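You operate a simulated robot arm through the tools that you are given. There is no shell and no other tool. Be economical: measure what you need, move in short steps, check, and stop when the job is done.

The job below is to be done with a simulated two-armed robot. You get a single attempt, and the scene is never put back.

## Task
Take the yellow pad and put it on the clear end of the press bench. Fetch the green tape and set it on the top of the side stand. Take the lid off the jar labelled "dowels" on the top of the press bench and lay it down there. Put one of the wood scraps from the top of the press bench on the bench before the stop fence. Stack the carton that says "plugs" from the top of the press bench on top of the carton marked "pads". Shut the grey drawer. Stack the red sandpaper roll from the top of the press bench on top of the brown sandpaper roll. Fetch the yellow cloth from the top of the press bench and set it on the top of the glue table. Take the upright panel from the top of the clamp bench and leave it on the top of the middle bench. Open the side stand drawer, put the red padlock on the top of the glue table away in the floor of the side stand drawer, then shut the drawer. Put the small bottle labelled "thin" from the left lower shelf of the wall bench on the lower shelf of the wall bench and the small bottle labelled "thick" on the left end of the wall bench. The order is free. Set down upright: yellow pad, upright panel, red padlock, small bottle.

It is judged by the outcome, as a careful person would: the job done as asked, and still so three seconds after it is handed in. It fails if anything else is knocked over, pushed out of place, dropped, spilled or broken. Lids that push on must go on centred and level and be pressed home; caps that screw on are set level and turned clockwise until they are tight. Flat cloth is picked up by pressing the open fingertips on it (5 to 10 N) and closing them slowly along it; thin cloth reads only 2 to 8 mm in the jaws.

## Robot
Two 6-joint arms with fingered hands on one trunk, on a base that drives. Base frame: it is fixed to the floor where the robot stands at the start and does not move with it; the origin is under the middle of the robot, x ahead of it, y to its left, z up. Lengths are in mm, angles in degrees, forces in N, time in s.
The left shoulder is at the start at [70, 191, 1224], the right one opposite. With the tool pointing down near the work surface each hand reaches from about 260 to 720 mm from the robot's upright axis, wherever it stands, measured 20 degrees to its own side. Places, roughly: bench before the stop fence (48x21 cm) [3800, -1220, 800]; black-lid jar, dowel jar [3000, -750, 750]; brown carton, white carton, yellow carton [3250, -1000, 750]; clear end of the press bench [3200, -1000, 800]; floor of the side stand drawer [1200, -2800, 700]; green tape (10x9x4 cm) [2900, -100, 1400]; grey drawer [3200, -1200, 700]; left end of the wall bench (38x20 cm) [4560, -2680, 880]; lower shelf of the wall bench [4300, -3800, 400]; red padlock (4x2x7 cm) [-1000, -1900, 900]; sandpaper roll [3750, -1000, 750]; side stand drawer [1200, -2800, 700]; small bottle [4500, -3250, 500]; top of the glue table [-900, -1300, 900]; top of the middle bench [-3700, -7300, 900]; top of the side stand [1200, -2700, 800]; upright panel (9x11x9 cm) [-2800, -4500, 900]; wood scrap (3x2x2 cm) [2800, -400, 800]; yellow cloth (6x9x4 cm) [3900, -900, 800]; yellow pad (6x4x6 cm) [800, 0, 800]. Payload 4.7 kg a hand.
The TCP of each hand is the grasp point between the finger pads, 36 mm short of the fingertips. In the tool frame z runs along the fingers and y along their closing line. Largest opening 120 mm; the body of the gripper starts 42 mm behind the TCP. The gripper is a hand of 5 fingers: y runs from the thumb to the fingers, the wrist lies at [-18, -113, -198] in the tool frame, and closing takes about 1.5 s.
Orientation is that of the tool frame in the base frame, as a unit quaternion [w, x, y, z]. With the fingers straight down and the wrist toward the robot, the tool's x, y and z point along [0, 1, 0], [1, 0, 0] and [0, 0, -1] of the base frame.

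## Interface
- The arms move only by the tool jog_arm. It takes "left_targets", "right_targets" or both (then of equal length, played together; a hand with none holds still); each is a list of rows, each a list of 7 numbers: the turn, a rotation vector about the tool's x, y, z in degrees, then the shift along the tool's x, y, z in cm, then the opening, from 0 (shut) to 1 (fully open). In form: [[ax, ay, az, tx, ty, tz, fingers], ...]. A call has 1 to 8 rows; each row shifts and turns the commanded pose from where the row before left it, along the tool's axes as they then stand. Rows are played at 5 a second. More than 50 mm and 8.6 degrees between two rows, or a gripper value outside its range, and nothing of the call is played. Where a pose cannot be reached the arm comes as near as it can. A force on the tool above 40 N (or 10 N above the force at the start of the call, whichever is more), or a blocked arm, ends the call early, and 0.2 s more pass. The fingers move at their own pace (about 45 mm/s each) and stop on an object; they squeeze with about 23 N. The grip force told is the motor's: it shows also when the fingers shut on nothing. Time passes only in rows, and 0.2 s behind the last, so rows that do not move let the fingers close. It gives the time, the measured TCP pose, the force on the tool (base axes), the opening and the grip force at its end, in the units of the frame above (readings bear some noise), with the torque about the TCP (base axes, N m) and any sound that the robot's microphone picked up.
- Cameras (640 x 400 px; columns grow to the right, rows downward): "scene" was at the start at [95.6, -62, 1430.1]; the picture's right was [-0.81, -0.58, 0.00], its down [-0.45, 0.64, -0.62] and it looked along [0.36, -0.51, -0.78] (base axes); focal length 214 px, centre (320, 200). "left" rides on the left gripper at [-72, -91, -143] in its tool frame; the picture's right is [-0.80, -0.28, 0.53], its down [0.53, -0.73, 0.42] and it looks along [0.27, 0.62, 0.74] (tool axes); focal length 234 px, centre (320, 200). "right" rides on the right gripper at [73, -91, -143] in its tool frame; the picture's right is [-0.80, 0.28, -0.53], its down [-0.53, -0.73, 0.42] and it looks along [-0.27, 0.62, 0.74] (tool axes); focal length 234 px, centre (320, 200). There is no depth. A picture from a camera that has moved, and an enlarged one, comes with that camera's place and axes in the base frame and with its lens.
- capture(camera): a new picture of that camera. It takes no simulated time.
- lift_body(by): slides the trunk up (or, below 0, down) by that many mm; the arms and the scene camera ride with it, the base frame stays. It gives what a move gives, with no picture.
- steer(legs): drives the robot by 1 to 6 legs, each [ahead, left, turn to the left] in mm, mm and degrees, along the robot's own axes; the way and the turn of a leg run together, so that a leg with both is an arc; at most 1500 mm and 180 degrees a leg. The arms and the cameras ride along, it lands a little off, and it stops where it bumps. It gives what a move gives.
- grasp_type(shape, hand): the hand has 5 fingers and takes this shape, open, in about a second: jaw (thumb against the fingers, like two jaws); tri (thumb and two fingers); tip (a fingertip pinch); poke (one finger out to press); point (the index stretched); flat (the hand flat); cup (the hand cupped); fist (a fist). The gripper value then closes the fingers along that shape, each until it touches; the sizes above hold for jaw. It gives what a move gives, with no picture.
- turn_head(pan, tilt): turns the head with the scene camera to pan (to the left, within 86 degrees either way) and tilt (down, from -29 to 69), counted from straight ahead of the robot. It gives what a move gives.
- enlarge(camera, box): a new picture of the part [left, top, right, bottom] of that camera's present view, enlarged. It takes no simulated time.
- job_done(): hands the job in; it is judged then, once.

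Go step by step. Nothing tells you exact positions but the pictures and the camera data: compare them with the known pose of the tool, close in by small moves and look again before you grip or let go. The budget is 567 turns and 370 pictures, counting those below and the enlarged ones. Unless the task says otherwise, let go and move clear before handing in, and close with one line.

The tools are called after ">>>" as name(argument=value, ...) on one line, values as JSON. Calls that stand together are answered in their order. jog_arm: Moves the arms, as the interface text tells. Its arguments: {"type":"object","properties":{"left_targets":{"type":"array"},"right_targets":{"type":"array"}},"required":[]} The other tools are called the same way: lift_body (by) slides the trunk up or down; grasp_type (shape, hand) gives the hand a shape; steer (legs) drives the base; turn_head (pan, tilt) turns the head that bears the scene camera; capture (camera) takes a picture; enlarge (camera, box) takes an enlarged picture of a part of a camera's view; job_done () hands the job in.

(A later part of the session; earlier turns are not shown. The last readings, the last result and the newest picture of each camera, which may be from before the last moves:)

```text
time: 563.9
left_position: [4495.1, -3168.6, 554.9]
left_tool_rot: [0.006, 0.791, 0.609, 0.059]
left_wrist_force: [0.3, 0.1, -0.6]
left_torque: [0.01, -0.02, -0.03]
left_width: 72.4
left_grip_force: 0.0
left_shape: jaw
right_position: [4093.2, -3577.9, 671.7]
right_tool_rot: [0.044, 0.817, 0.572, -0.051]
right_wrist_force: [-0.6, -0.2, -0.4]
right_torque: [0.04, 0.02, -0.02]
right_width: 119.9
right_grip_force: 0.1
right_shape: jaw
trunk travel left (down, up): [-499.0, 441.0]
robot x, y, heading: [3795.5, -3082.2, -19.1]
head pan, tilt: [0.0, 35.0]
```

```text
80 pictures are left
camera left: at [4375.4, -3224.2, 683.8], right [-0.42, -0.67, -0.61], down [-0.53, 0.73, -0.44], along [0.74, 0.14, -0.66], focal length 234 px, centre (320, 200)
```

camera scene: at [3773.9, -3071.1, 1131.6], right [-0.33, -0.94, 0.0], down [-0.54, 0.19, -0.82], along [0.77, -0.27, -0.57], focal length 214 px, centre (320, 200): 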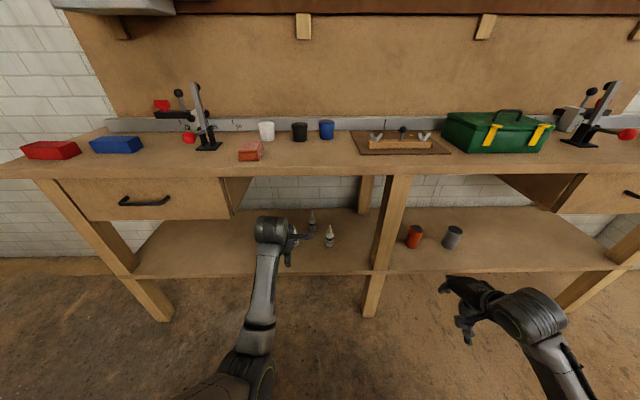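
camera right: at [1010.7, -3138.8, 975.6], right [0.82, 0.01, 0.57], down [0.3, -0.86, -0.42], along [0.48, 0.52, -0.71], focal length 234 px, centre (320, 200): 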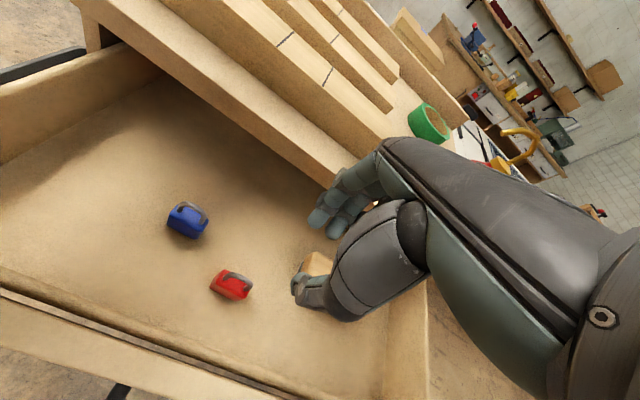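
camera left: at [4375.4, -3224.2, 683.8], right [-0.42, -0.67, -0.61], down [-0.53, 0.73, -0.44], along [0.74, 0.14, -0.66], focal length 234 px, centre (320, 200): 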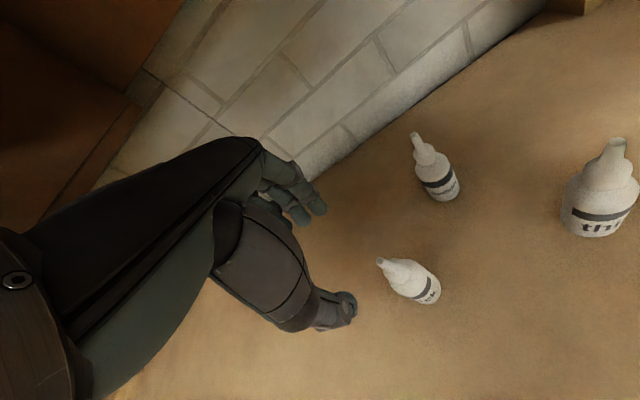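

>>> steer(legs=[[-40, -100, 0]])

>>> jog_arm(left_targets=[[4.5, -5.1, 4.5, 0, 0, 0, 0.6], [0, 0, 0, 3.4, 0.9, 0, 0.6], [0, 0, 0, 3.5, 0.9, 0, 0.6]])

>>> capture(camera="left")

```text
time: 565.1
left_position: [4423.0, -3249.7, 555.0]
left_tool_rot: [0.006, 0.791, 0.609, 0.06]
left_wrist_force: [-0.1, -0.4, 0.4]
left_torque: [0.04, -0.04, 0.02]
left_width: 72.1
left_grip_force: 0.0
left_shape: jaw
right_position: [4022.5, -3659.9, 670.5]
right_tool_rot: [0.044, 0.817, 0.573, -0.051]
right_wrist_force: [0.8, 0.2, -0.6]
right_torque: [0.04, -0.02, -0.02]
right_width: 119.8
right_grip_force: 0.2
right_shape: jaw
trunk travel left (down, up): [-499.0, 441.0]
robot x, y, heading: [3724.0, -3158.1, -19.3]
head pan, tilt: [0.0, 35.0]
```

```text
time: 565.9
left_position: [4421.0, -3238.7, 555.9]
left_tool_rot: [-0.004, 0.799, 0.6, 0.034]
left_wrist_force: [0.3, 0.2, 0.3]
left_torque: [-0.01, 0.03, 0.0]
left_width: 72.4
left_grip_force: 0.0
left_shape: jaw
left hand out of reach, approached as far as the arm can: row 1, 2, 3
right_position: [4022.3, -3660.1, 670.9]
right_tool_rot: [0.043, 0.817, 0.573, -0.05]
right_wrist_force: [0.3, -0.6, -0.3]
right_torque: [0.01, -0.02, 0.02]
right_width: 119.5
right_grip_force: 0.1
right_shape: jaw
trunk travel left (down, up): [-499.0, 441.0]
robot x, y, heading: [3728.1, -3162.9, -19.4]
head pan, tilt: [0.0, 35.0]
```

```text
79 pictures are left
camera left: at [4305.9, -3290.5, 690.1], right [-0.46, -0.67, -0.58], down [-0.53, 0.73, -0.42], along [0.71, 0.12, -0.7], focal length 234 px, centre (320, 200)
```

left: 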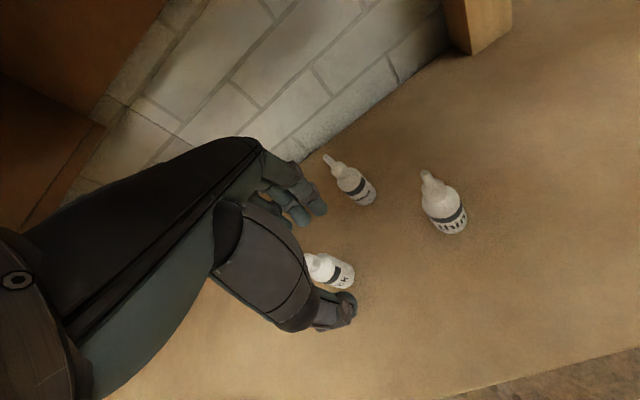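

The left arm is in a cramped wrist configuration again. I'll back out of the shelf and bring it through a neutral pose.

>>> steer(legs=[[-420, 0, 0]])

>>> jog_arm(left_targets=[[0, 0, 0, 0, 3, -3, 0.6], [0, 0, 0, 0, 3, -3, 0.6], [0, 0, 0, 0, 3, -3, 0.6], [0, 0, 0, 0, 3, -3, 0.6]])

>>> turn_head(pan=25, tilt=45)

>>> capture(camera="scene")

```text
time: 568.5
left_position: [4020.3, -3101.2, 554.9]
left_tool_rot: [-0.004, 0.8, 0.599, 0.034]
left_wrist_force: [0.5, 0.2, 0.0]
left_torque: [0.0, -0.02, 0.01]
left_width: 72.2
left_grip_force: 0.0
left_shape: jaw
right_position: [3622.4, -3519.9, 672.1]
right_tool_rot: [0.044, 0.818, 0.571, -0.051]
right_wrist_force: [0.2, 0.6, 0.6]
right_torque: [-0.01, -0.03, 0.03]
right_width: 119.9
right_grip_force: 0.0
right_shape: jaw
trunk travel left (down, up): [-499.0, 441.0]
robot x, y, heading: [3321.3, -3016.9, -19.4]
head pan, tilt: [0.0, 35.0]
```

```text
time: 569.5
left_position: [4090.6, -3175.2, 671.2]
left_tool_rot: [-0.006, 0.796, 0.604, 0.042]
left_wrist_force: [-0.4, -0.9, -0.3]
left_torque: [0.0, -0.03, 0.02]
left_width: 72.2
left_grip_force: 0.2
left_shape: jaw
left hand out of reach, approached as far as the arm can: row 1, 2, 3, 4
right_position: [3621.1, -3519.6, 670.7]
right_tool_rot: [0.044, 0.818, 0.571, -0.051]
right_wrist_force: [-0.4, -1.1, -0.4]
right_torque: [0.02, -0.02, -0.01]
right_width: 119.9
right_grip_force: 0.1
right_shape: jaw
trunk travel left (down, up): [-499.0, 441.0]
robot x, y, heading: [3325.8, -3020.8, -19.7]
head pan, tilt: [0.0, 35.0]
```

```text
time: 570.4
left_position: [4091.2, -3173.9, 671.8]
left_tool_rot: [-0.007, 0.796, 0.603, 0.043]
left_wrist_force: [0.3, 0.7, -0.1]
left_torque: [-0.02, -0.02, -0.01]
left_width: 72.2
left_grip_force: 0.0
left_shape: jaw
right_position: [3622.5, -3520.2, 671.3]
right_tool_rot: [0.044, 0.818, 0.572, -0.051]
right_wrist_force: [-0.2, -0.4, -0.6]
right_torque: [0.02, -0.01, -0.02]
right_width: 119.7
right_grip_force: 0.1
right_shape: jaw
trunk travel left (down, up): [-499.0, 441.0]
robot x, y, heading: [3321.8, -3019.1, -19.4]
head pan, tilt: [25.0, 45.0]
```

```text
78 pictures are left
camera scene: at [3454.2, -3028.4, 1236.9], right [0.1, -1.0, 0.0], down [-0.7, -0.07, -0.71], along [0.7, 0.07, -0.71], focal length 214 px, centre (320, 200)
```

scene: 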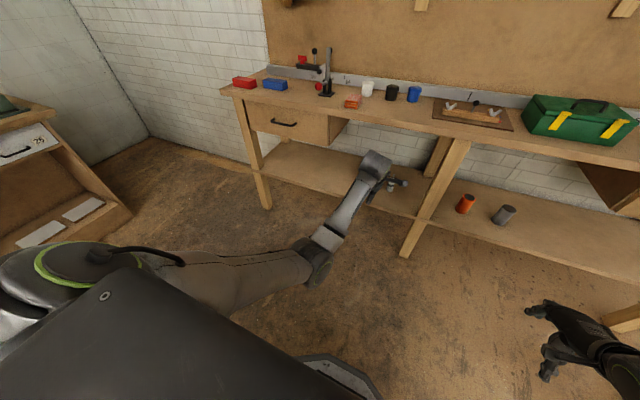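

>>> steer(legs=[[-180, 0, 0]])

>>> jog_arm(left_targets=[[0, 0, 0, -0.6, 4.6, 1.2, 0.6], [0, 0, 0, -0.6, 4.6, 1.2, 0.6], [0, 0, 0, -0.6, 4.6, 1.2, 0.6], [0, 0, 0, -0.6, 4.6, 1.2, 0.6], [0, 0, 0, -0.6, 4.6, 1.2, 0.6]])

>>> jog_arm(left_targets=[[0, 0, 0, 4.5, 0, 0, 0.6], [0, 0, 0, 4.5, 0, 0, 0.6], [0, 0, 0, 4.5, 0, 0, 0.6], [0, 0, 0, 2, -4.0, 0, 0.6], [0, 0, 0, 0, -4.5, 0, 0.6], [0, 0, 0, 0, -4.5, 0, 0.6]])

>>> capture(camera="scene")

```text
time: 571.2
left_position: [4089.7, -3173.0, 671.6]
left_tool_rot: [-0.006, 0.796, 0.603, 0.042]
left_wrist_force: [0.0, 0.3, -0.1]
left_torque: [0.0, 0.01, 0.0]
left_width: 71.9
left_grip_force: 0.1
left_shape: jaw
right_position: [3620.8, -3519.1, 670.9]
right_tool_rot: [0.044, 0.818, 0.572, -0.052]
right_wrist_force: [-0.3, 0.3, 0.2]
right_torque: [0.0, 0.04, 0.0]
right_width: 119.9
right_grip_force: 0.1
right_shape: jaw
trunk travel left (down, up): [-499.0, 441.0]
robot x, y, heading: [3321.5, -3018.6, -19.6]
head pan, tilt: [25.0, 45.0]
stopped in leg 1: the robot was blocked; the commanded pose is now the measured one
```

```text
time: 572.4
left_position: [4197.9, -3258.9, 611.1]
left_tool_rot: [-0.003, 0.793, 0.607, 0.05]
left_wrist_force: [0.0, -0.4, 0.3]
left_torque: [0.01, 0.04, 0.0]
left_width: 71.6
left_grip_force: 0.1
left_shape: jaw
left hand out of reach, approached as far as the arm can: row 1, 2, 3, 4, 5
right_position: [3622.9, -3519.0, 670.0]
right_tool_rot: [0.043, 0.818, 0.571, -0.053]
right_wrist_force: [1.2, -0.9, 0.0]
right_torque: [-0.01, 0.08, 0.01]
right_width: 119.9
right_grip_force: 0.0
right_shape: jaw
trunk travel left (down, up): [-499.0, 441.0]
robot x, y, heading: [3324.6, -3018.4, -19.5]
head pan, tilt: [25.0, 45.0]
```

```text
time: 573.8
left_position: [4184.5, -3227.3, 543.0]
left_tool_rot: [-0.006, 0.797, 0.603, 0.042]
left_wrist_force: [-0.3, -0.4, 0.0]
left_torque: [0.03, -0.01, 0.05]
left_width: 72.1
left_grip_force: 0.0
left_shape: jaw
left hand out of reach, approached as far as the arm can: row 1, 2, 3, 4, 5, 6
right_position: [3620.6, -3520.5, 671.2]
right_tool_rot: [0.043, 0.818, 0.572, -0.05]
right_wrist_force: [-0.2, -0.2, -0.5]
right_torque: [0.01, 0.03, 0.0]
right_width: 119.9
right_grip_force: 0.0
right_shape: jaw
trunk travel left (down, up): [-499.0, 441.0]
robot x, y, heading: [3320.0, -3020.1, -19.7]
head pan, tilt: [25.0, 45.0]
```

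```text
77 pictures are left
camera scene: at [3452.9, -3028.9, 1236.9], right [0.1, -1.0, 0.0], down [-0.7, -0.07, -0.71], along [0.7, 0.07, -0.71], focal length 214 px, centre (320, 200)
```

scene: 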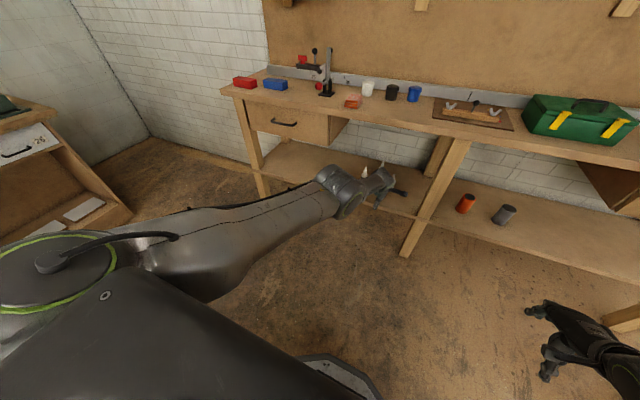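

>>> jog_arm(left_targets=[[0, 0, 0, -0.5, 4.0, 1.6, 0.6], [0, 0, 0, -0.5, 4.0, 1.6, 0.6], [0, 0, 0, -0.5, 4.0, 1.6, 0.6], [0, 0, 0, 0, 0, 0, 0.6]])

>>> jog_arm(left_targets=[[0, 0, 0, 0.5, -4.0, -1.6, 0.6], [0, 0, 0, 0.5, -4.0, -1.6, 0.6], [0, 0, 0, 0.5, -4.0, -1.6, 0.6], [0, 0, 0, 0.5, -4.0, -1.6, 0.6], [0, 0, 0, 0.5, -4.0, -1.6, 0.6], [0, 0, 0, 0.5, -4.0, -1.6, 0.6]])

```text
time: 574.8
left_position: [4190.5, -3222.6, 544.3]
left_tool_rot: [-0.005, 0.796, 0.604, 0.042]
left_wrist_force: [-0.1, 0.6, 0.6]
left_torque: [0.0, -0.01, -0.02]
left_width: 71.9
left_grip_force: 0.2
left_shape: jaw
left hand out of reach, approached as far as the arm can: row 1, 2, 3
right_position: [3620.6, -3519.5, 672.3]
right_tool_rot: [0.042, 0.818, 0.571, -0.051]
right_wrist_force: [0.5, -0.5, 0.2]
right_torque: [0.0, 0.01, 0.0]
right_width: 119.8
right_grip_force: 0.1
right_shape: jaw
trunk travel left (down, up): [-499.0, 441.0]
robot x, y, heading: [3320.6, -3022.9, -19.7]
head pan, tilt: [25.0, 45.0]
```

```text
time: 576.2
left_position: [4167.5, -3247.0, 538.8]
left_tool_rot: [-0.008, 0.796, 0.603, 0.041]
left_wrist_force: [-0.1, 0.1, -0.2]
left_torque: [-0.01, 0.01, -0.01]
left_width: 71.7
left_grip_force: 0.2
left_shape: jaw
left hand out of reach, approached as far as the arm can: row 1, 2, 3, 4, 5, 6
right_position: [3620.3, -3519.4, 671.2]
right_tool_rot: [0.044, 0.818, 0.572, -0.051]
right_wrist_force: [0.0, 0.0, 0.4]
right_torque: [0.03, -0.02, 0.02]
right_width: 119.7
right_grip_force: 0.1
right_shape: jaw
trunk travel left (down, up): [-499.0, 441.0]
robot x, y, heading: [3323.1, -3019.0, -19.7]
head pan, tilt: [25.0, 45.0]
```

>>> jog_arm(left_targets=[[0, 0, 8, 0, 0, 0, 0.6], [0, 0, 8, 0, 0, 0, 0.6], [0, 0, 8, 0, 0, 0, 0.6], [0, 0, 8, 0, 0, 0, 0.6], [0, 0, 8, 0, 0, 0, 0.6], [0, 0, 8, 0, 0, 0, 0.6], [0, 0, 8, 0, 0, 0, 0.6]])

>>> jog_arm(left_targets=[[0, 0, 0, 2, -4, 0, 0.6], [0, 0, 0, 2, -4, 0, 0.6], [0, 0, 0, 2, -4, 0, 0.6], [0, 0, 0, 2, -4, 0, 0.6], [0, 0, 0, 2, -4, 0, 0.6]])

```text
time: 577.8
left_position: [4099.8, -3315.4, 496.8]
left_tool_rot: [-0.027, 0.91, 0.4, 0.109]
left_wrist_force: [2.0, -1.0, 3.3]
left_torque: [0.09, 0.11, 0.0]
left_width: 72.0
left_grip_force: 0.1
left_shape: jaw
left hand out of reach, approached as far as the arm can: row 1, 2, 3, 4, 5, 6, 7
right_position: [3622.1, -3519.8, 670.9]
right_tool_rot: [0.042, 0.818, 0.571, -0.052]
right_wrist_force: [0.0, 0.0, -0.1]
right_torque: [0.01, 0.02, -0.01]
right_width: 119.9
right_grip_force: 0.0
right_shape: jaw
trunk travel left (down, up): [-499.0, 441.0]
robot x, y, heading: [3327.2, -3016.9, -19.6]
head pan, tilt: [25.0, 45.0]
```

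```text
time: 579.0
left_position: [4114.5, -3243.4, 436.3]
left_tool_rot: [-0.03, 0.908, 0.402, 0.116]
left_wrist_force: [-0.1, 0.1, -0.3]
left_torque: [0.02, -0.01, -0.01]
left_width: 72.1
left_grip_force: 0.0
left_shape: jaw
left hand out of reach, approached as far as the arm can: row 1, 2, 3, 4, 5
right_position: [3620.0, -3518.8, 671.4]
right_tool_rot: [0.042, 0.818, 0.571, -0.051]
right_wrist_force: [-0.6, -1.4, -0.5]
right_torque: [0.03, 0.03, -0.01]
right_width: 119.8
right_grip_force: 0.1
right_shape: jaw
trunk travel left (down, up): [-499.0, 441.0]
robot x, y, heading: [3325.4, -3020.4, -19.3]
head pan, tilt: [25.0, 45.0]
```

>>> jog_arm(left_targets=[[0, 0, -8, 0, 0, -2, 0.6], [0, 0, -8, 0, 0, -2, 0.6], [0, 0, -8, 0, 0, -2, 0.6], [0, 0, -8, 0, 0, -2, 0.6], [0, 0, -8, 0, 0, -2, 0.6], [0, 0, -8, 0, 0, -2, 0.6], [0, 0, -8, 0, 0, 0, 0.6], [0, 0, -8, 0, 0, 0, 0.6]])

>>> capture(camera="scene")

```text
time: 580.8
left_position: [4101.4, -3254.9, 543.5]
left_tool_rot: [0.033, 0.559, 0.821, 0.107]
left_wrist_force: [0.1, -0.5, -0.1]
left_torque: [-0.02, -0.01, 0.01]
left_width: 72.1
left_grip_force: 0.0
left_shape: jaw
left hand out of reach, approached as far as the arm can: row 1, 2, 3, 4, 7, 8
right_position: [3618.8, -3519.5, 671.4]
right_tool_rot: [0.043, 0.818, 0.571, -0.052]
right_wrist_force: [0.7, -0.6, 1.1]
right_torque: [0.02, 0.01, 0.02]
right_width: 119.8
right_grip_force: 0.1
right_shape: jaw
trunk travel left (down, up): [-499.0, 441.0]
robot x, y, heading: [3323.5, -3016.0, -19.5]
head pan, tilt: [25.0, 45.0]
```

```text
76 pictures are left
camera scene: at [3452.7, -3028.1, 1236.9], right [0.1, -1.0, 0.0], down [-0.7, -0.07, -0.71], along [0.7, 0.07, -0.71], focal length 214 px, centre (320, 200)
```

scene: 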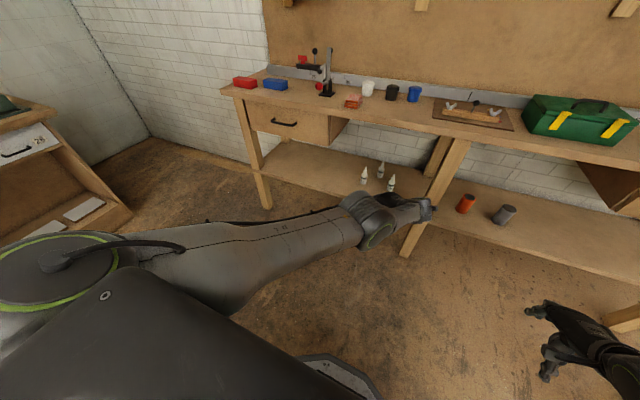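

>>> jog_arm(left_targets=[[0, 0, 0, 2.8, -2.4, -1.5, 0.6], [0, 0, 0, 2.8, -2.4, -1.5, 0.6], [0, 0, 0, 2.8, -2.4, -1.5, 0.6], [0, 0, 0, 2.8, -2.4, -1.5, 0.6], [0, 0, 0, 2.8, -2.4, -1.5, 0.6]])

>>> capture(camera="scene")

```text
time: 581.6
left_position: [4052.0, -3100.2, 481.3]
left_tool_rot: [-0.108, 0.559, 0.799, 0.197]
left_wrist_force: [0.0, 0.0, 0.0]
left_torque: [0.02, -0.03, 0.0]
left_width: 71.9
left_grip_force: 0.0
left_shape: jaw
left hand out of reach, approached as far as the arm can: row 3, 4
right_position: [3622.1, -3517.3, 671.6]
right_tool_rot: [0.044, 0.818, 0.572, -0.051]
right_wrist_force: [-0.3, -0.6, -0.3]
right_torque: [0.07, -0.03, -0.02]
right_width: 119.6
right_grip_force: 0.1
right_shape: jaw
trunk travel left (down, up): [-499.0, 441.0]
robot x, y, heading: [3324.4, -3019.2, -19.6]
head pan, tilt: [25.0, 45.0]
stopped in row 4 (left hand): the arm was blocked; the commanded pose is now the measured one
```

```text
75 pictures are left
camera scene: at [3452.5, -3027.4, 1237.1], right [0.1, -1.0, 0.0], down [-0.7, -0.07, -0.71], along [0.7, 0.07, -0.71], focal length 214 px, centre (320, 200)
```

scene: 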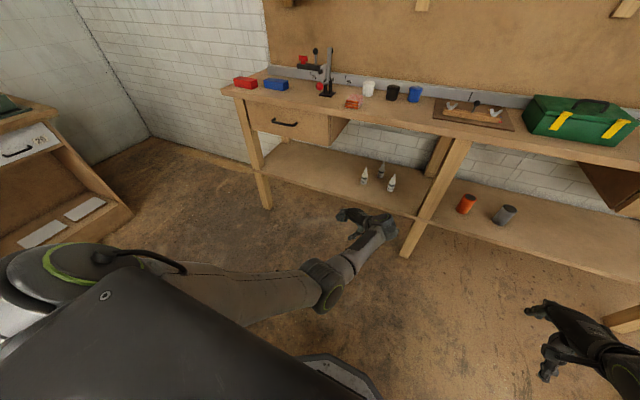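

>>> jog_arm(left_targets=[[0, 0, 0, -3.8, 2.7, 0.9, 0.6], [0, 0, 0, -3.8, 2.7, 0.9, 0.6], [0, 0, 0, -3.8, 2.7, 0.9, 0.6], [0, 0, 0, -3.8, 2.7, 0.9, 0.6], [0, 0, 0, 3.3, 2.85, 2.0, 0.6], [0, 0, 0, 3.3, 2.85, 2.0, 0.6], [0, 0, 0, 3.3, 2.85, 2.0, 0.6], [0, 0, 0, 3.3, 2.85, 2.0, 0.6]])

>>> jog_arm(left_targets=[[0, 0, 0, 3.3, 2.85, 2.0, 0.6], [0, 0, 0, 3.3, 2.85, 2.0, 0.6], [0, 0, 0, 3.3, 2.85, 2.0, 0.6], [0, 0, 0, 3.3, 2.85, 2.0, 0.6]])

>>> capture(camera="scene")

```text
time: 583.4
left_position: [4153.8, -2940.4, 463.5]
left_tool_rot: [-0.108, 0.561, 0.798, 0.194]
left_wrist_force: [-0.4, 0.9, 0.0]
left_torque: [-0.03, -0.04, 0.0]
left_width: 72.1
left_grip_force: 0.1
left_shape: jaw
left hand out of reach, approached as far as the arm can: row 2, 3, 4
right_position: [3621.6, -3518.8, 672.2]
right_tool_rot: [0.044, 0.817, 0.572, -0.052]
right_wrist_force: [0.0, 0.1, -0.5]
right_torque: [-0.01, -0.01, -0.01]
right_width: 119.8
right_grip_force: 0.1
right_shape: jaw
trunk travel left (down, up): [-499.0, 441.0]
robot x, y, heading: [3323.9, -3019.4, -19.3]
head pan, tilt: [25.0, 45.0]
```

```text
time: 584.4
left_position: [4218.2, -2761.3, 463.9]
left_tool_rot: [-0.108, 0.56, 0.798, 0.195]
left_wrist_force: [0.6, -0.2, -0.8]
left_torque: [0.02, 0.0, 0.05]
left_width: 71.8
left_grip_force: 0.0
left_shape: jaw
right_position: [3622.1, -3519.2, 671.1]
right_tool_rot: [0.043, 0.817, 0.572, -0.051]
right_wrist_force: [-0.3, 0.1, -0.4]
right_torque: [0.01, -0.03, -0.02]
right_width: 119.9
right_grip_force: 0.0
right_shape: jaw
trunk travel left (down, up): [-499.0, 441.0]
robot x, y, heading: [3321.6, -3018.9, -19.3]
head pan, tilt: [25.0, 45.0]
```

```text
74 pictures are left
camera scene: at [3453.3, -3026.8, 1236.9], right [0.1, -1.0, 0.0], down [-0.7, -0.07, -0.71], along [0.7, 0.07, -0.71], focal length 214 px, centre (320, 200)
```

scene: 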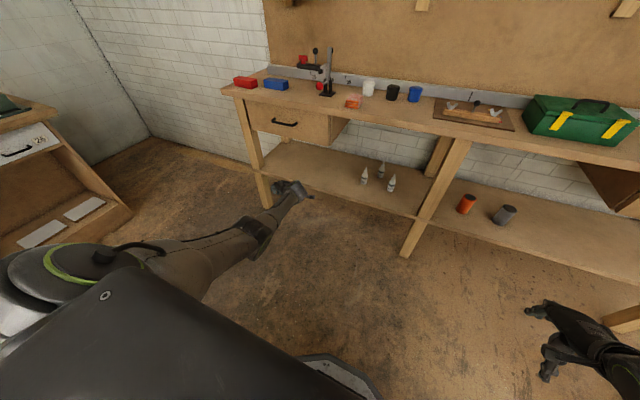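

>>> jog_arm(left_targets=[[0.48, -4.35, 6.42, 0, 0, 0, 0.6], [0.48, -4.35, 6.42, 0, 0, 0, 0.6], [0.48, -4.35, 6.42, 0, 0, 0, 0.6], [0.48, -4.35, 6.42, 0, 0, 0, 0.6], [0.48, -4.35, 6.42, 0, 0, 0, 0.6], [0.48, -4.35, 6.42, 0, 0, 0, 0.6]])

>>> jog_arm(left_targets=[[0, 0, 0, 0, -4, -1, 0.6], [0, 0, 0, 0, -4, -1, 0.6], [0, 0, 0, -2, 0, -2, 0.6], [0, 0, 0, -2, 0, -2, 0.6]])

```text
time: 585.8
left_position: [4221.5, -2770.2, 455.5]
left_tool_rot: [-0.076, 0.653, 0.74, 0.14]
left_wrist_force: [-0.1, 0.4, 0.9]
left_torque: [-0.01, 0.04, -0.01]
left_width: 72.2
left_grip_force: 0.2
left_shape: jaw
left hand out of reach, approached as far as the arm can: row 2, 3, 4, 5, 6
right_position: [3622.0, -3518.8, 671.8]
right_tool_rot: [0.044, 0.817, 0.572, -0.052]
right_wrist_force: [-0.4, 0.4, -0.2]
right_torque: [0.02, -0.05, -0.03]
right_width: 119.7
right_grip_force: 0.1
right_shape: jaw
trunk travel left (down, up): [-499.0, 441.0]
robot x, y, heading: [3320.9, -3020.1, -19.5]
head pan, tilt: [25.0, 45.0]
```

```text
time: 586.8
left_position: [4142.3, -2836.2, 491.1]
left_tool_rot: [-0.076, 0.653, 0.741, 0.14]
left_wrist_force: [0.0, 0.1, -0.6]
left_torque: [-0.03, -0.01, 0.01]
left_width: 72.1
left_grip_force: 0.0
left_shape: jaw
right_position: [3621.7, -3519.4, 670.6]
right_tool_rot: [0.043, 0.818, 0.572, -0.051]
right_wrist_force: [0.5, 0.1, -0.4]
right_torque: [-0.01, -0.01, 0.0]
right_width: 120.0
right_grip_force: 0.1
right_shape: jaw
trunk travel left (down, up): [-499.0, 441.0]
robot x, y, heading: [3325.0, -3017.7, -19.1]
head pan, tilt: [25.0, 45.0]
```

>>> jog_arm(left_targets=[[0, 0, 0, 0, -4, -2.5, 0.6], [0, 0, 0, 0, -4, -2.5, 0.6], [0, 0, 0, 0, -3, -3, 0.6], [0.48, -4.35, 6.42, 0, 0, 0, 0.6], [0.48, -4.35, 6.42, 0, 0, 0, 0.6], [0.48, -4.35, 6.42, 0, 0, 0, 0.6]])

>>> capture(camera="scene")

```text
time: 588.2
left_position: [4029.0, -2871.8, 555.3]
left_tool_rot: [-0.057, 0.698, 0.705, 0.108]
left_wrist_force: [0.2, -0.2, 0.4]
left_torque: [-0.01, 0.02, 0.0]
left_width: 71.9
left_grip_force: 0.1
left_shape: jaw
left hand out of reach, approached as far as the arm can: row 5, 6
right_position: [3621.3, -3518.8, 671.7]
right_tool_rot: [0.044, 0.818, 0.572, -0.052]
right_wrist_force: [0.7, 0.4, 0.2]
right_torque: [-0.01, -0.01, -0.01]
right_width: 120.1
right_grip_force: 0.1
right_shape: jaw
trunk travel left (down, up): [-499.0, 441.0]
robot x, y, heading: [3324.4, -3017.5, -19.4]
head pan, tilt: [25.0, 45.0]
```

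```text
73 pictures are left
camera scene: at [3453.3, -3027.0, 1236.9], right [0.1, -1.0, 0.0], down [-0.7, -0.07, -0.71], along [0.7, 0.07, -0.71], focal length 214 px, centre (320, 200)
```

scene: 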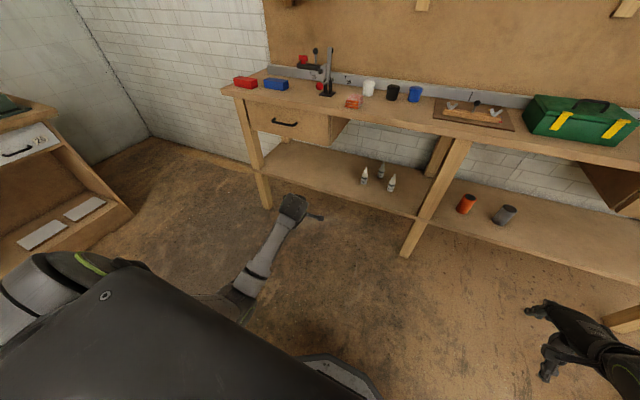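

>>> jog_arm(left_targets=[[0, 0, 0, 0, 2, -4.5, 0.6], [0, 0, 0, 0, 2, -4.5, 0.6], [0.3, -4.0, 6.0, 0, 0, -2, 0.6], [0.3, -4.0, 6.0, 0, 0, 0, 0.6], [0.3, -4.0, 6.0, 0, 0, 0, 0.6], [0, 0, 0, 0, 0, 0, 0.6]])

```text
time: 589.6
left_position: [4020.1, -2966.4, 652.0]
left_tool_rot: [-0.04, 0.745, 0.661, 0.084]
left_wrist_force: [-0.2, 0.0, -0.3]
left_torque: [0.01, 0.0, 0.01]
left_width: 72.3
left_grip_force: 0.0
left_shape: jaw
left hand out of reach, approached as far as the arm can: row 2, 3, 4, 5
right_position: [3620.9, -3518.0, 670.8]
right_tool_rot: [0.044, 0.818, 0.572, -0.052]
right_wrist_force: [0.2, 1.1, 0.3]
right_torque: [0.01, -0.01, -0.01]
right_width: 119.9
right_grip_force: 0.0
right_shape: jaw
trunk travel left (down, up): [-499.0, 441.0]
robot x, y, heading: [3330.2, -3018.9, -19.5]
head pan, tilt: [25.0, 45.0]
```

>>> jog_arm(left_targets=[[0, 0, 0, 3, 0, -2, 0.6], [0.6, -3.5, 4.2, 3, 0, 0, 0.6], [0.6, -3.5, 4.2, 0, 0, 0, 0.6], [0.6, -3.5, 4.2, 0, 0, 0, 0.6], [0, 0, 0, 0, 0, 0, 0.6]])

>>> capture(camera="scene")

```text
time: 590.8
left_position: [4013.3, -2957.1, 673.4]
left_tool_rot: [-0.042, 0.742, 0.663, 0.089]
left_wrist_force: [0.6, 0.0, -0.4]
left_torque: [0.03, 0.03, 0.01]
left_width: 72.1
left_grip_force: 0.0
left_shape: jaw
left hand out of reach, approached as far as the arm can: row 1, 2, 3, 4
right_position: [3621.9, -3518.7, 672.2]
right_tool_rot: [0.043, 0.818, 0.571, -0.052]
right_wrist_force: [-0.4, -0.1, -0.5]
right_torque: [0.0, 0.02, 0.02]
right_width: 119.8
right_grip_force: 0.0
right_shape: jaw
trunk travel left (down, up): [-499.0, 441.0]
robot x, y, heading: [3324.0, -3018.6, -19.2]
head pan, tilt: [25.0, 45.0]
```

```text
72 pictures are left
camera scene: at [3453.2, -3027.3, 1236.9], right [0.1, -1.0, 0.0], down [-0.7, -0.07, -0.71], along [0.7, 0.07, -0.71], focal length 214 px, centre (320, 200)
```

scene: 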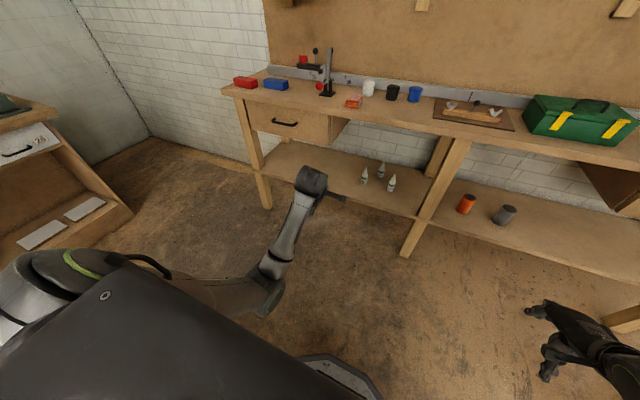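

>>> jog_arm(left_targets=[[0, 0, 0, 0, -2, -4.5, 0.6], [0, 0, 0, 0, -2, -4.5, 0.6], [0, 0, 0, 0, -2, -4.5, 0.6], [0, 0, 0, 0, -2, -4.5, 0.6], [0, 0, 0, 0, -2, -4.5, 0.6], [0, 0, 0, 0, -2, -4.5, 0.6], [0, 0, 0, 0, -2, -4.5, 0.6], [0, 0, 0, 0, -2, -4.5, 0.6]])

```text
time: 592.6
left_position: [4047.8, -3016.6, 800.1]
left_tool_rot: [-0.041, 0.742, 0.664, 0.089]
left_wrist_force: [0.1, 0.3, 0.2]
left_torque: [-0.01, -0.04, 0.0]
left_width: 72.0
left_grip_force: 0.1
left_shape: jaw
left hand out of reach, approached as far as the arm can: row 1, 2, 3, 4, 5, 6, 7, 8
right_position: [3622.2, -3518.9, 670.3]
right_tool_rot: [0.043, 0.817, 0.572, -0.05]
right_wrist_force: [0.0, -0.8, 0.1]
right_torque: [0.01, 0.02, 0.04]
right_width: 119.9
right_grip_force: 0.1
right_shape: jaw
trunk travel left (down, up): [-499.0, 441.0]
robot x, y, heading: [3327.3, -3019.1, -19.3]
head pan, tilt: [25.0, 45.0]
```

>>> jog_arm(left_targets=[[-7.17, 0, -3.66, 0, 0, 2, 0.6], [-7.17, 0, -3.66, 0, 0, 2, 0.6], [-7.17, 0, -3.66, 0, 0, 0, 0.6], [-7.17, 0, -3.66, 0, 0, 0, 0.6], [-7.17, 0, -3.66, 0, 0, 0, 0.6], [-7.17, 0, -3.66, 0, 0, 0, 0.6], [-7.17, 0, -3.66, 0, 0, 0, 0.6], [-7.17, 0, -3.66, 0, 0, 0, 0.6]])

>>> jog_arm(left_targets=[[0, 0, 8, 0, 0, 0, 0.6], [0, 0, 8, 0, 0, 0, 0.6], [0, 0, 8, 0, 0, 0, 0.6], [0, 0, 8, 0, 0, 0, 0.6]])

>>> jog_arm(left_targets=[[8, 0, 0, 0, 0, 0, 0.6], [8, 0, 0, 0, 0, 0, 0.6], [8, 0, 0, 0, 0, 0, 0.6], [8, 0, 0, 0, 0, 0, 0.6], [8, 0, 0, 0, 0, 0, 0.6], [8, 0, 0, 0, 0, 0, 0.6], [8, 0, 0, 0, 0, 0, 0.6]])

```text
time: 594.3
left_position: [4075.0, -2962.0, 774.4]
left_tool_rot: [0.301, 0.504, 0.677, 0.444]
left_wrist_force: [0.5, -0.8, -0.1]
left_torque: [-0.01, 0.02, -0.01]
left_width: 71.7
left_grip_force: 0.2
left_shape: jaw
right_position: [3623.3, -3518.8, 671.4]
right_tool_rot: [0.043, 0.818, 0.572, -0.052]
right_wrist_force: [0.4, 0.5, -0.2]
right_torque: [0.01, 0.02, -0.03]
right_width: 119.8
right_grip_force: 0.1
right_shape: jaw
trunk travel left (down, up): [-499.0, 441.0]
robot x, y, heading: [3324.2, -3020.5, -19.3]
head pan, tilt: [25.0, 45.0]
stopped in row 8 (left hand): the arm was blocked; the commanded pose is now the measured one
```

```text
time: 595.3
left_position: [4093.1, -2963.0, 749.6]
left_tool_rot: [0.172, 0.665, 0.515, 0.513]
left_wrist_force: [0.7, -0.5, 0.2]
left_torque: [0.04, -0.03, -0.05]
left_width: 72.0
left_grip_force: 0.0
left_shape: jaw
left hand out of reach, approached as far as the arm can: row 4
right_position: [3623.0, -3517.4, 671.3]
right_tool_rot: [0.044, 0.817, 0.572, -0.052]
right_wrist_force: [0.4, -0.3, 0.8]
right_torque: [-0.01, 0.05, -0.03]
right_width: 119.7
right_grip_force: 0.0
right_shape: jaw
trunk travel left (down, up): [-499.0, 441.0]
robot x, y, heading: [3326.0, -3019.3, -19.5]
head pan, tilt: [25.0, 45.0]
```

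```text
time: 596.9
left_position: [4142.0, -2972.0, 690.8]
left_tool_rot: [-0.169, 0.671, 0.691, 0.209]
left_wrist_force: [0.9, 0.5, -0.4]
left_torque: [0.0, -0.01, 0.01]
left_width: 71.9
left_grip_force: 0.0
left_shape: jaw
left hand out of reach, approached as far as the arm can: row 1, 2, 3, 4
right_position: [3622.2, -3519.0, 671.6]
right_tool_rot: [0.043, 0.818, 0.571, -0.052]
right_wrist_force: [-0.5, 0.6, 0.5]
right_torque: [-0.01, 0.0, -0.01]
right_width: 119.6
right_grip_force: 0.1
right_shape: jaw
trunk travel left (down, up): [-499.0, 441.0]
robot x, y, heading: [3323.7, -3019.5, -19.4]
head pan, tilt: [25.0, 45.0]
```

>>> jog_arm(left_targets=[[-0.4, -6.3, 4.1, 0, -2, 0, 0.6], [-0.4, -6.3, 4.1, 0, -2, 0, 0.6], [-0.4, -6.3, 4.1, 0, 0, 0, 0.6], [-0.4, -6.3, 4.1, 0, 0, 0, 0.6], [-0.4, -6.3, 4.1, 0, 0, 0, 0.6]])

>>> jog_arm(left_targets=[[0, 0, 0, 0, -3, -3, 0.6], [0, 0, 0, 0, -3, -3, 0.6], [0, 0, 0, 0, -3, -3, 0.6]])

>>> capture(camera="scene")

```text
time: 598.1
left_position: [4102.3, -2985.0, 680.8]
left_tool_rot: [-0.085, 0.75, 0.647, 0.112]
left_wrist_force: [0.8, -1.0, 0.6]
left_torque: [-0.04, 0.02, -0.01]
left_width: 72.2
left_grip_force: 0.1
left_shape: jaw
left hand out of reach, approached as far as the arm can: row 2, 3, 4, 5
right_position: [3621.9, -3519.5, 670.9]
right_tool_rot: [0.043, 0.818, 0.572, -0.051]
right_wrist_force: [-0.9, -0.1, 0.0]
right_torque: [-0.01, 0.01, 0.04]
right_width: 119.7
right_grip_force: 0.1
right_shape: jaw
trunk travel left (down, up): [-499.0, 441.0]
robot x, y, heading: [3322.6, -3017.2, -19.6]
head pan, tilt: [25.0, 45.0]
```

```text
time: 598.9
left_position: [4074.2, -2979.0, 746.2]
left_tool_rot: [-0.075, 0.738, 0.663, 0.101]
left_wrist_force: [-0.4, 0.5, 0.2]
left_torque: [0.02, -0.02, 0.04]
left_width: 71.9
left_grip_force: 0.1
left_shape: jaw
left hand out of reach, approached as far as the arm can: row 1, 2, 3
right_position: [3622.2, -3518.3, 672.0]
right_tool_rot: [0.043, 0.817, 0.572, -0.051]
right_wrist_force: [-0.1, 0.2, -0.2]
right_torque: [0.01, -0.04, 0.03]
right_width: 119.8
right_grip_force: 0.0
right_shape: jaw
trunk travel left (down, up): [-499.0, 441.0]
robot x, y, heading: [3321.3, -3019.4, -19.2]
head pan, tilt: [25.0, 45.0]
```

```text
71 pictures are left
camera scene: at [3452.5, -3027.3, 1237.0], right [0.1, -1.0, 0.0], down [-0.7, -0.07, -0.71], along [0.7, 0.07, -0.71], focal length 214 px, centre (320, 200)
```

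scene: 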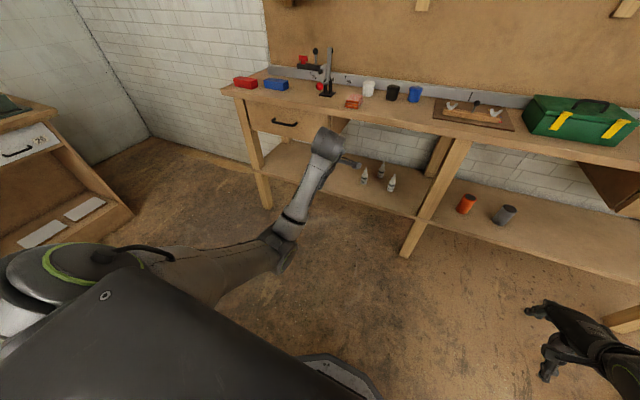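

>>> jog_arm(left_targets=[[0, 0, 0, 4.2, -1, 0, 0.6], [0, 0, 0, 4.2, -1, 0, 0.6], [0, 0, 0, 4.2, -1.5, 0, 0.6], [0, 0, 0, 4.2, -1.5, 0, 0.6], [0, 0, 0, 4.2, -2, 0, 0.6], [0, 0, 0, 4.2, -2, 0, 0.6], [0, 0, 0, 4.2, -2, 0, 0.6], [0, 0, 0, 4.2, -2, 0, 0.6]])

>>> jog_arm(left_targets=[[0, 0, 0, 4.2, -2, 0, 0.6], [0, 0, 0, 4.2, -2, 0, 0.6], [0, 0, 0, 4.2, -2, 0, 0.6], [0, 0, 0, 4.2, -2, 0, 0.6], [0, 0, 0, 4.2, -2.5, 0, 0.6], [0, 0, 0, 4.2, -2.5, 0, 0.6], [0, 0, 0, 4.2, -2.5, 0, 0.6], [0, 0, 0, 4.2, -2.5, 0, 0.6]])

```text
time: 600.7
left_position: [3946.5, -2868.0, 702.8]
left_tool_rot: [-0.067, 0.707, 0.696, 0.107]
left_wrist_force: [-0.9, 0.5, -0.8]
left_torque: [-0.04, -0.02, -0.01]
left_width: 72.1
left_grip_force: 0.2
left_shape: jaw
left hand out of reach, approached as far as the arm can: row 1, 2, 3, 4, 5, 6, 7, 8
right_position: [3622.2, -3519.2, 671.6]
right_tool_rot: [0.044, 0.818, 0.572, -0.052]
right_wrist_force: [0.5, -0.1, -0.5]
right_torque: [-0.02, -0.02, -0.02]
right_width: 120.0
right_grip_force: 0.1
right_shape: jaw
trunk travel left (down, up): [-499.0, 441.0]
robot x, y, heading: [3323.8, -3015.0, -19.5]
head pan, tilt: [25.0, 45.0]
```

```text
time: 602.5
left_position: [3834.5, -2805.7, 632.9]
left_tool_rot: [-0.068, 0.702, 0.7, 0.109]
left_wrist_force: [1.0, 0.0, -0.5]
left_torque: [0.0, 0.0, 0.02]
left_width: 72.0
left_grip_force: 0.2
left_shape: jaw
left hand out of reach, approached as far as the arm can: row 1, 2, 3, 4, 5, 6, 7, 8
right_position: [3622.2, -3518.3, 670.6]
right_tool_rot: [0.044, 0.818, 0.572, -0.05]
right_wrist_force: [0.1, 0.1, 0.2]
right_torque: [-0.01, -0.04, 0.02]
right_width: 119.8
right_grip_force: 0.1
right_shape: jaw
trunk travel left (down, up): [-499.0, 441.0]
robot x, y, heading: [3327.7, -3022.9, -19.7]
head pan, tilt: [25.0, 45.0]
```

>>> jog_arm(left_targets=[[0.3, -5, 6.4, 0, 0, 0, 0.6], [0.3, -5, 6.4, 0, 0, 0, 0.6], [0.3, -5, 6.4, 0, 0, 0, 0.6], [0, 0, 0, 0, 3, -2, 0.6], [0, 0, 0, 0, 3, -2, 0.6]])

>>> capture(camera="scene")

```text
time: 603.7
left_position: [3887.4, -2826.7, 673.6]
left_tool_rot: [-0.071, 0.701, 0.701, 0.11]
left_wrist_force: [-0.4, -0.5, -0.2]
left_torque: [-0.01, -0.01, 0.0]
left_width: 72.0
left_grip_force: 0.0
left_shape: jaw
left hand out of reach, approached as far as the arm can: row 1, 2, 3, 4, 5
right_position: [3623.8, -3518.1, 671.4]
right_tool_rot: [0.043, 0.818, 0.572, -0.052]
right_wrist_force: [-0.3, 0.0, -0.5]
right_torque: [-0.01, -0.01, -0.03]
right_width: 120.0
right_grip_force: 0.0
right_shape: jaw
trunk travel left (down, up): [-499.0, 441.0]
robot x, y, heading: [3327.0, -3018.4, -19.4]
head pan, tilt: [25.0, 45.0]
```

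```text
70 pictures are left
camera scene: at [3453.5, -3027.4, 1236.8], right [0.1, -1.0, 0.0], down [-0.7, -0.07, -0.71], along [0.7, 0.07, -0.71], focal length 214 px, centre (320, 200)
```

scene: 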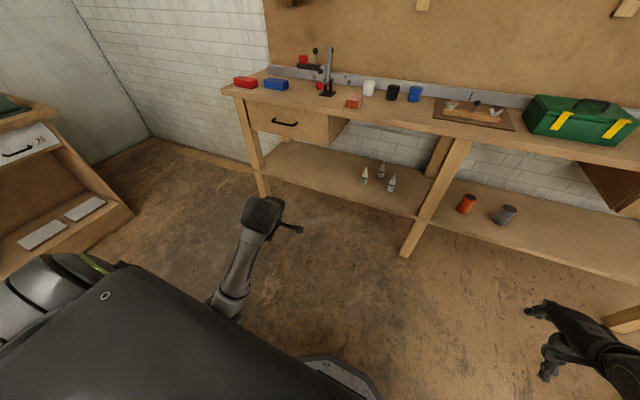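

I'll leave the left arm parked near the body and use the right arm for both bottles. First, preparing the right hand.

>>> jog_arm(right_targets=[[0.7, 7.8, -0.8, 0, 0, 0, 1], [0, 0, 0, 3, 3.5, 0, 0.8], [0, 0, 0, 3, 3.5, 0, 0.6], [0, 0, 0, 3, 3.5, 0, 0.6], [0, 0, 0, 3, 3.5, 0, 0.6]], left_targets=[[0, 0, 0, 0, -3, 1, 0.6], [0, 0, 0, 0, -3, 1, 0.6], [0, 0, 0, 0, -3, 1, 0.6], [0, 0, 0, 0, -2, 0, 0.6], [0, 0, 0, 0, 0, 0, 0.6]])

```text
time: 604.9
left_position: [3815.3, -2797.4, 614.4]
left_tool_rot: [-0.067, 0.702, 0.701, 0.107]
left_wrist_force: [0.6, 0.3, -0.1]
left_torque: [0.02, 0.01, -0.02]
left_width: 72.4
left_grip_force: 0.0
left_shape: jaw
left hand out of reach, approached as far as the arm can: row 1, 2, 3, 4
right_position: [3795.1, -3450.6, 670.9]
right_tool_rot: [-0.001, 0.816, 0.578, 0.0]
right_wrist_force: [-0.2, -0.2, -0.8]
right_torque: [0.0, 0.0, 0.0]
right_width: 72.4
right_grip_force: 0.1
right_shape: jaw
trunk travel left (down, up): [-499.0, 441.0]
robot x, y, heading: [3323.1, -3020.1, -19.3]
head pan, tilt: [25.0, 45.0]
```

>>> jog_arm(right_targets=[[0, 0, 0, 0, 0, 3.6, 0.6], [0, 0, 0, 0, 0, 3.6, 0.6], [0, 0, 0, 0, 0, 3.5, 0.6]])

>>> steer(legs=[[0, 308, 0], [390, 0, 0]])

>>> capture(camera="right")

```text
time: 605.7
left_position: [3816.5, -2797.5, 614.6]
left_tool_rot: [-0.068, 0.702, 0.701, 0.107]
left_wrist_force: [0.7, 0.8, -0.3]
left_torque: [-0.03, -0.03, -0.01]
left_width: 72.2
left_grip_force: 0.1
left_shape: jaw
right_position: [3793.9, -3450.3, 563.6]
right_tool_rot: [0.0, 0.815, 0.58, 0.001]
right_wrist_force: [-0.2, 0.8, 0.0]
right_torque: [-0.01, -0.04, 0.0]
right_width: 72.3
right_grip_force: 0.1
right_shape: jaw
trunk travel left (down, up): [-499.0, 441.0]
robot x, y, heading: [3321.7, -3017.9, -19.4]
head pan, tilt: [25.0, 45.0]
```

```text
time: 609.9
left_position: [4288.6, -2636.7, 614.1]
left_tool_rot: [-0.068, 0.703, 0.7, 0.107]
left_wrist_force: [0.6, 0.9, -0.3]
left_torque: [0.01, -0.02, 0.02]
left_width: 72.1
left_grip_force: 0.2
left_shape: jaw
right_position: [4264.4, -3291.6, 563.9]
right_tool_rot: [0.0, 0.816, 0.579, 0.0]
right_wrist_force: [0.5, -0.2, -0.4]
right_torque: [0.03, 0.01, 0.0]
right_width: 72.5
right_grip_force: 0.1
right_shape: jaw
trunk travel left (down, up): [-499.0, 441.0]
robot x, y, heading: [3796.0, -2859.2, -19.4]
head pan, tilt: [25.0, 45.0]
```

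```text
69 pictures are left
camera right: at [4202.9, -3192.4, 707.7], right [0.0, -0.85, 0.52], down [-0.87, -0.26, -0.42], along [0.5, -0.45, -0.74], focal length 234 px, centre (320, 200)
```

right: 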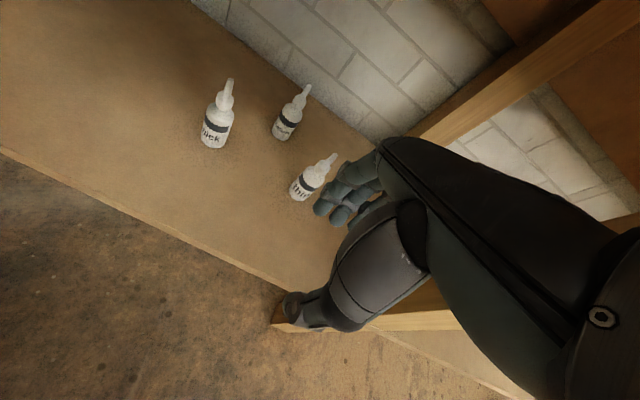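

>>> steer(legs=[[156, 0, 0]])

>>> capture(camera="right")

```text
time: 611.2
left_position: [4413.4, -2681.6, 611.4]
left_tool_rot: [-0.073, 0.702, 0.701, 0.103]
left_wrist_force: [-0.4, -0.1, -0.5]
left_torque: [-0.02, -0.01, -0.02]
left_width: 71.9
left_grip_force: 0.1
left_shape: jaw
right_position: [4393.4, -3337.3, 564.2]
right_tool_rot: [-0.001, 0.816, 0.578, 0.0]
right_wrist_force: [-0.2, -0.7, -0.1]
right_torque: [0.0, -0.01, -0.02]
right_width: 72.4
right_grip_force: 0.0
right_shape: jaw
trunk travel left (down, up): [-499.0, 441.0]
robot x, y, heading: [3924.1, -2901.9, -19.5]
head pan, tilt: [25.0, 45.0]
stopped in leg 1: the force on the tool passed its limit (the readings are from after the stop); the commanded pose is now the measured one
```

```text
68 pictures are left
camera right: at [4332.5, -3237.9, 708.3], right [0.0, -0.85, 0.52], down [-0.87, -0.26, -0.43], along [0.5, -0.45, -0.74], focal length 234 px, centre (320, 200)
```

right: 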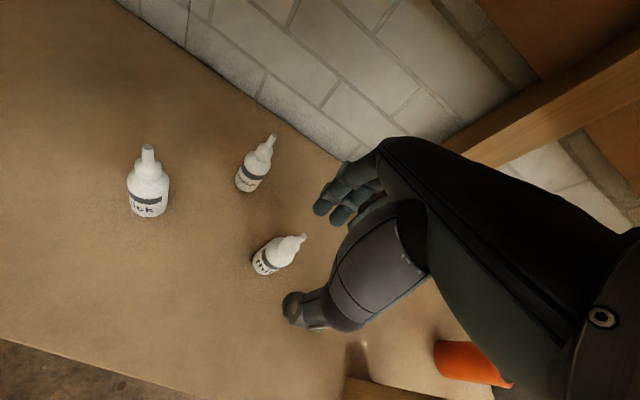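

>>> jog_arm(left_targets=[[0, 0, 0, 0, -3, 0, 0.6], [0, 0, 0, 0, -3, 0, 0.6], [0, 0, 0, 0, 0, 0, 0.6], [0, 0, 0, 0, 0, 0, 0.6]], right_targets=[[0, 0, 0, 0, 2.1, 0, 0.6], [0, 0, 0, 0, 0, 3.5, 0.6], [0, 0, 0, 0, 0, 3.5, 0.6], [0, 0, 0, 0, 0, 2.8, 0.6]])

>>> enlarge(camera="right", box=[200, 180, 400, 340])

```text
time: 612.2
left_position: [4380.3, -2668.8, 583.1]
left_tool_rot: [-0.072, 0.701, 0.702, 0.102]
left_wrist_force: [-0.3, -0.4, 0.4]
left_torque: [0.03, 0.02, 0.02]
left_width: 71.8
left_grip_force: 0.0
left_shape: jaw
left hand out of reach, approached as far as the arm can: row 1, 2
right_position: [4412.8, -3344.1, 466.6]
right_tool_rot: [0.0, 0.816, 0.578, 0.0]
right_wrist_force: [-0.3, 0.3, 1.5]
right_torque: [-0.03, 0.01, -0.01]
right_width: 72.5
right_grip_force: 0.1
right_shape: jaw
trunk travel left (down, up): [-499.0, 441.0]
robot x, y, heading: [3928.2, -2904.2, -19.4]
head pan, tilt: [25.0, 45.0]
```

```text
2.50 times, centred on (300, 260) of right
camera zoom: at [4352.2, -3244.8, 610.1], right [0.0, -0.85, 0.52], down [-0.87, -0.26, -0.43], along [0.5, -0.46, -0.74], focal length 585 px, centre (370, 50)
```

zoom: 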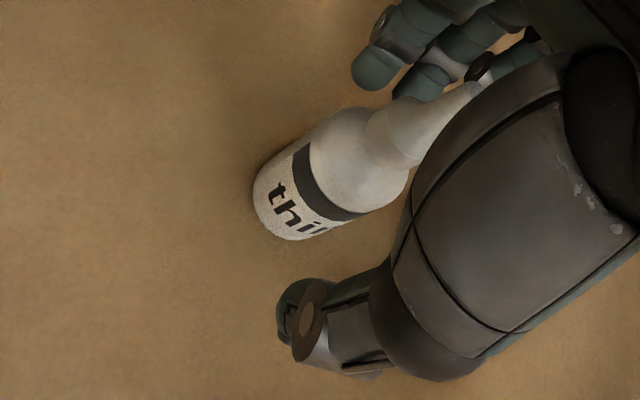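

>>> jog_arm(right_targets=[[0, 0, 0, 0, 0, 0, 0.3], [0, 0, 0, 0, 0, 0, 0], [0, 0, 0, 0, 0, 0, 0], [0, 0, 0, 0, 0, 0, 0], [0, 0, 0, 0, 0, -0.6, 0], [0, 0, 0, 0, 0, -2, 0], [0, 0, 0, 0, 0, -3, 0], [0, 0, 0, 0, 0, -3, 0]])

>>> enlarge(camera="right", box=[140, 120, 420, 340])

```text
time: 614.0
left_position: [4380.0, -2670.6, 582.0]
left_tool_rot: [-0.072, 0.701, 0.702, 0.102]
left_wrist_force: [-0.6, 0.5, 0.1]
left_torque: [-0.03, -0.01, -0.01]
left_width: 71.7
left_grip_force: 0.0
left_shape: jaw
right_position: [4414.3, -3343.9, 552.3]
right_tool_rot: [-0.002, 0.816, 0.578, 0.002]
right_wrist_force: [0.1, 0.3, -0.1]
right_torque: [0.0, 0.0, 0.0]
right_width: 28.3
right_grip_force: 23.2
right_shape: jaw
trunk travel left (down, up): [-499.0, 441.0]
robot x, y, heading: [3927.0, -2904.1, -19.5]
head pan, tilt: [25.0, 45.0]
```

```text
1.82 times, centred on (280, 230) of right
camera zoom: at [4352.3, -3244.6, 696.4], right [0.0, -0.85, 0.52], down [-0.87, -0.26, -0.42], along [0.5, -0.45, -0.74], focal length 426 px, centre (393, 146)
```

zoom: 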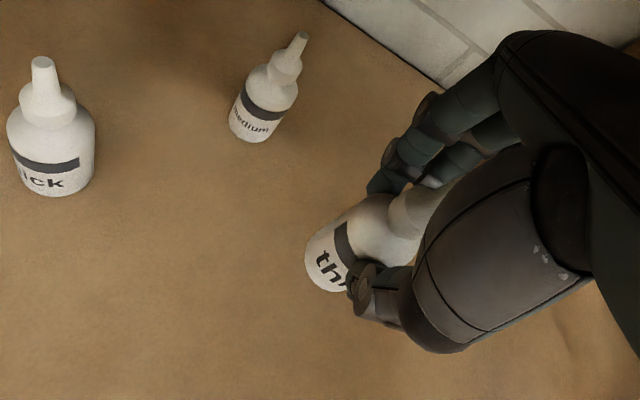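

>>> steer(legs=[[-300, 0, 0], [0, -664, 0], [140, 0, 0]])

>>> capture(camera="right")

```text
time: 620.3
left_position: [4007.3, -3244.4, 582.2]
left_tool_rot: [-0.073, 0.701, 0.702, 0.102]
left_wrist_force: [0.2, -0.2, 0.4]
left_torque: [0.0, 0.04, 0.01]
left_width: 71.9
left_grip_force: 0.0
left_shape: jaw
right_position: [4041.5, -3919.6, 551.7]
right_tool_rot: [-0.001, 0.815, 0.579, 0.0]
right_wrist_force: [0.0, -0.3, -0.6]
right_torque: [0.0, 0.04, 0.02]
right_width: 28.4
right_grip_force: 23.0
right_shape: jaw
trunk travel left (down, up): [-499.0, 441.0]
robot x, y, heading: [3553.4, -3477.5, -19.4]
head pan, tilt: [25.0, 45.0]
```

```text
65 pictures are left
camera right: at [3980.8, -3820.9, 695.4], right [0.0, -0.85, 0.52], down [-0.87, -0.26, -0.42], along [0.5, -0.45, -0.74], focal length 234 px, centre (320, 200)
```

right: 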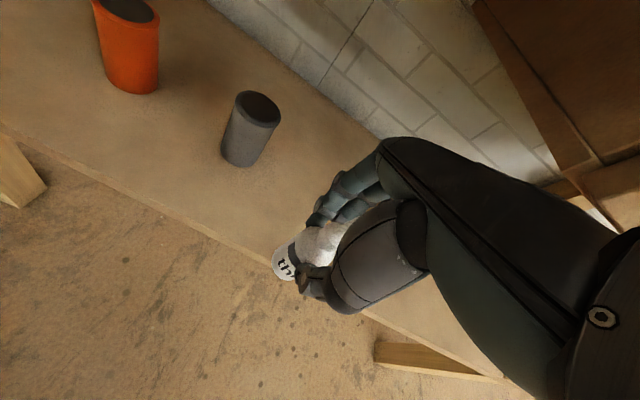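

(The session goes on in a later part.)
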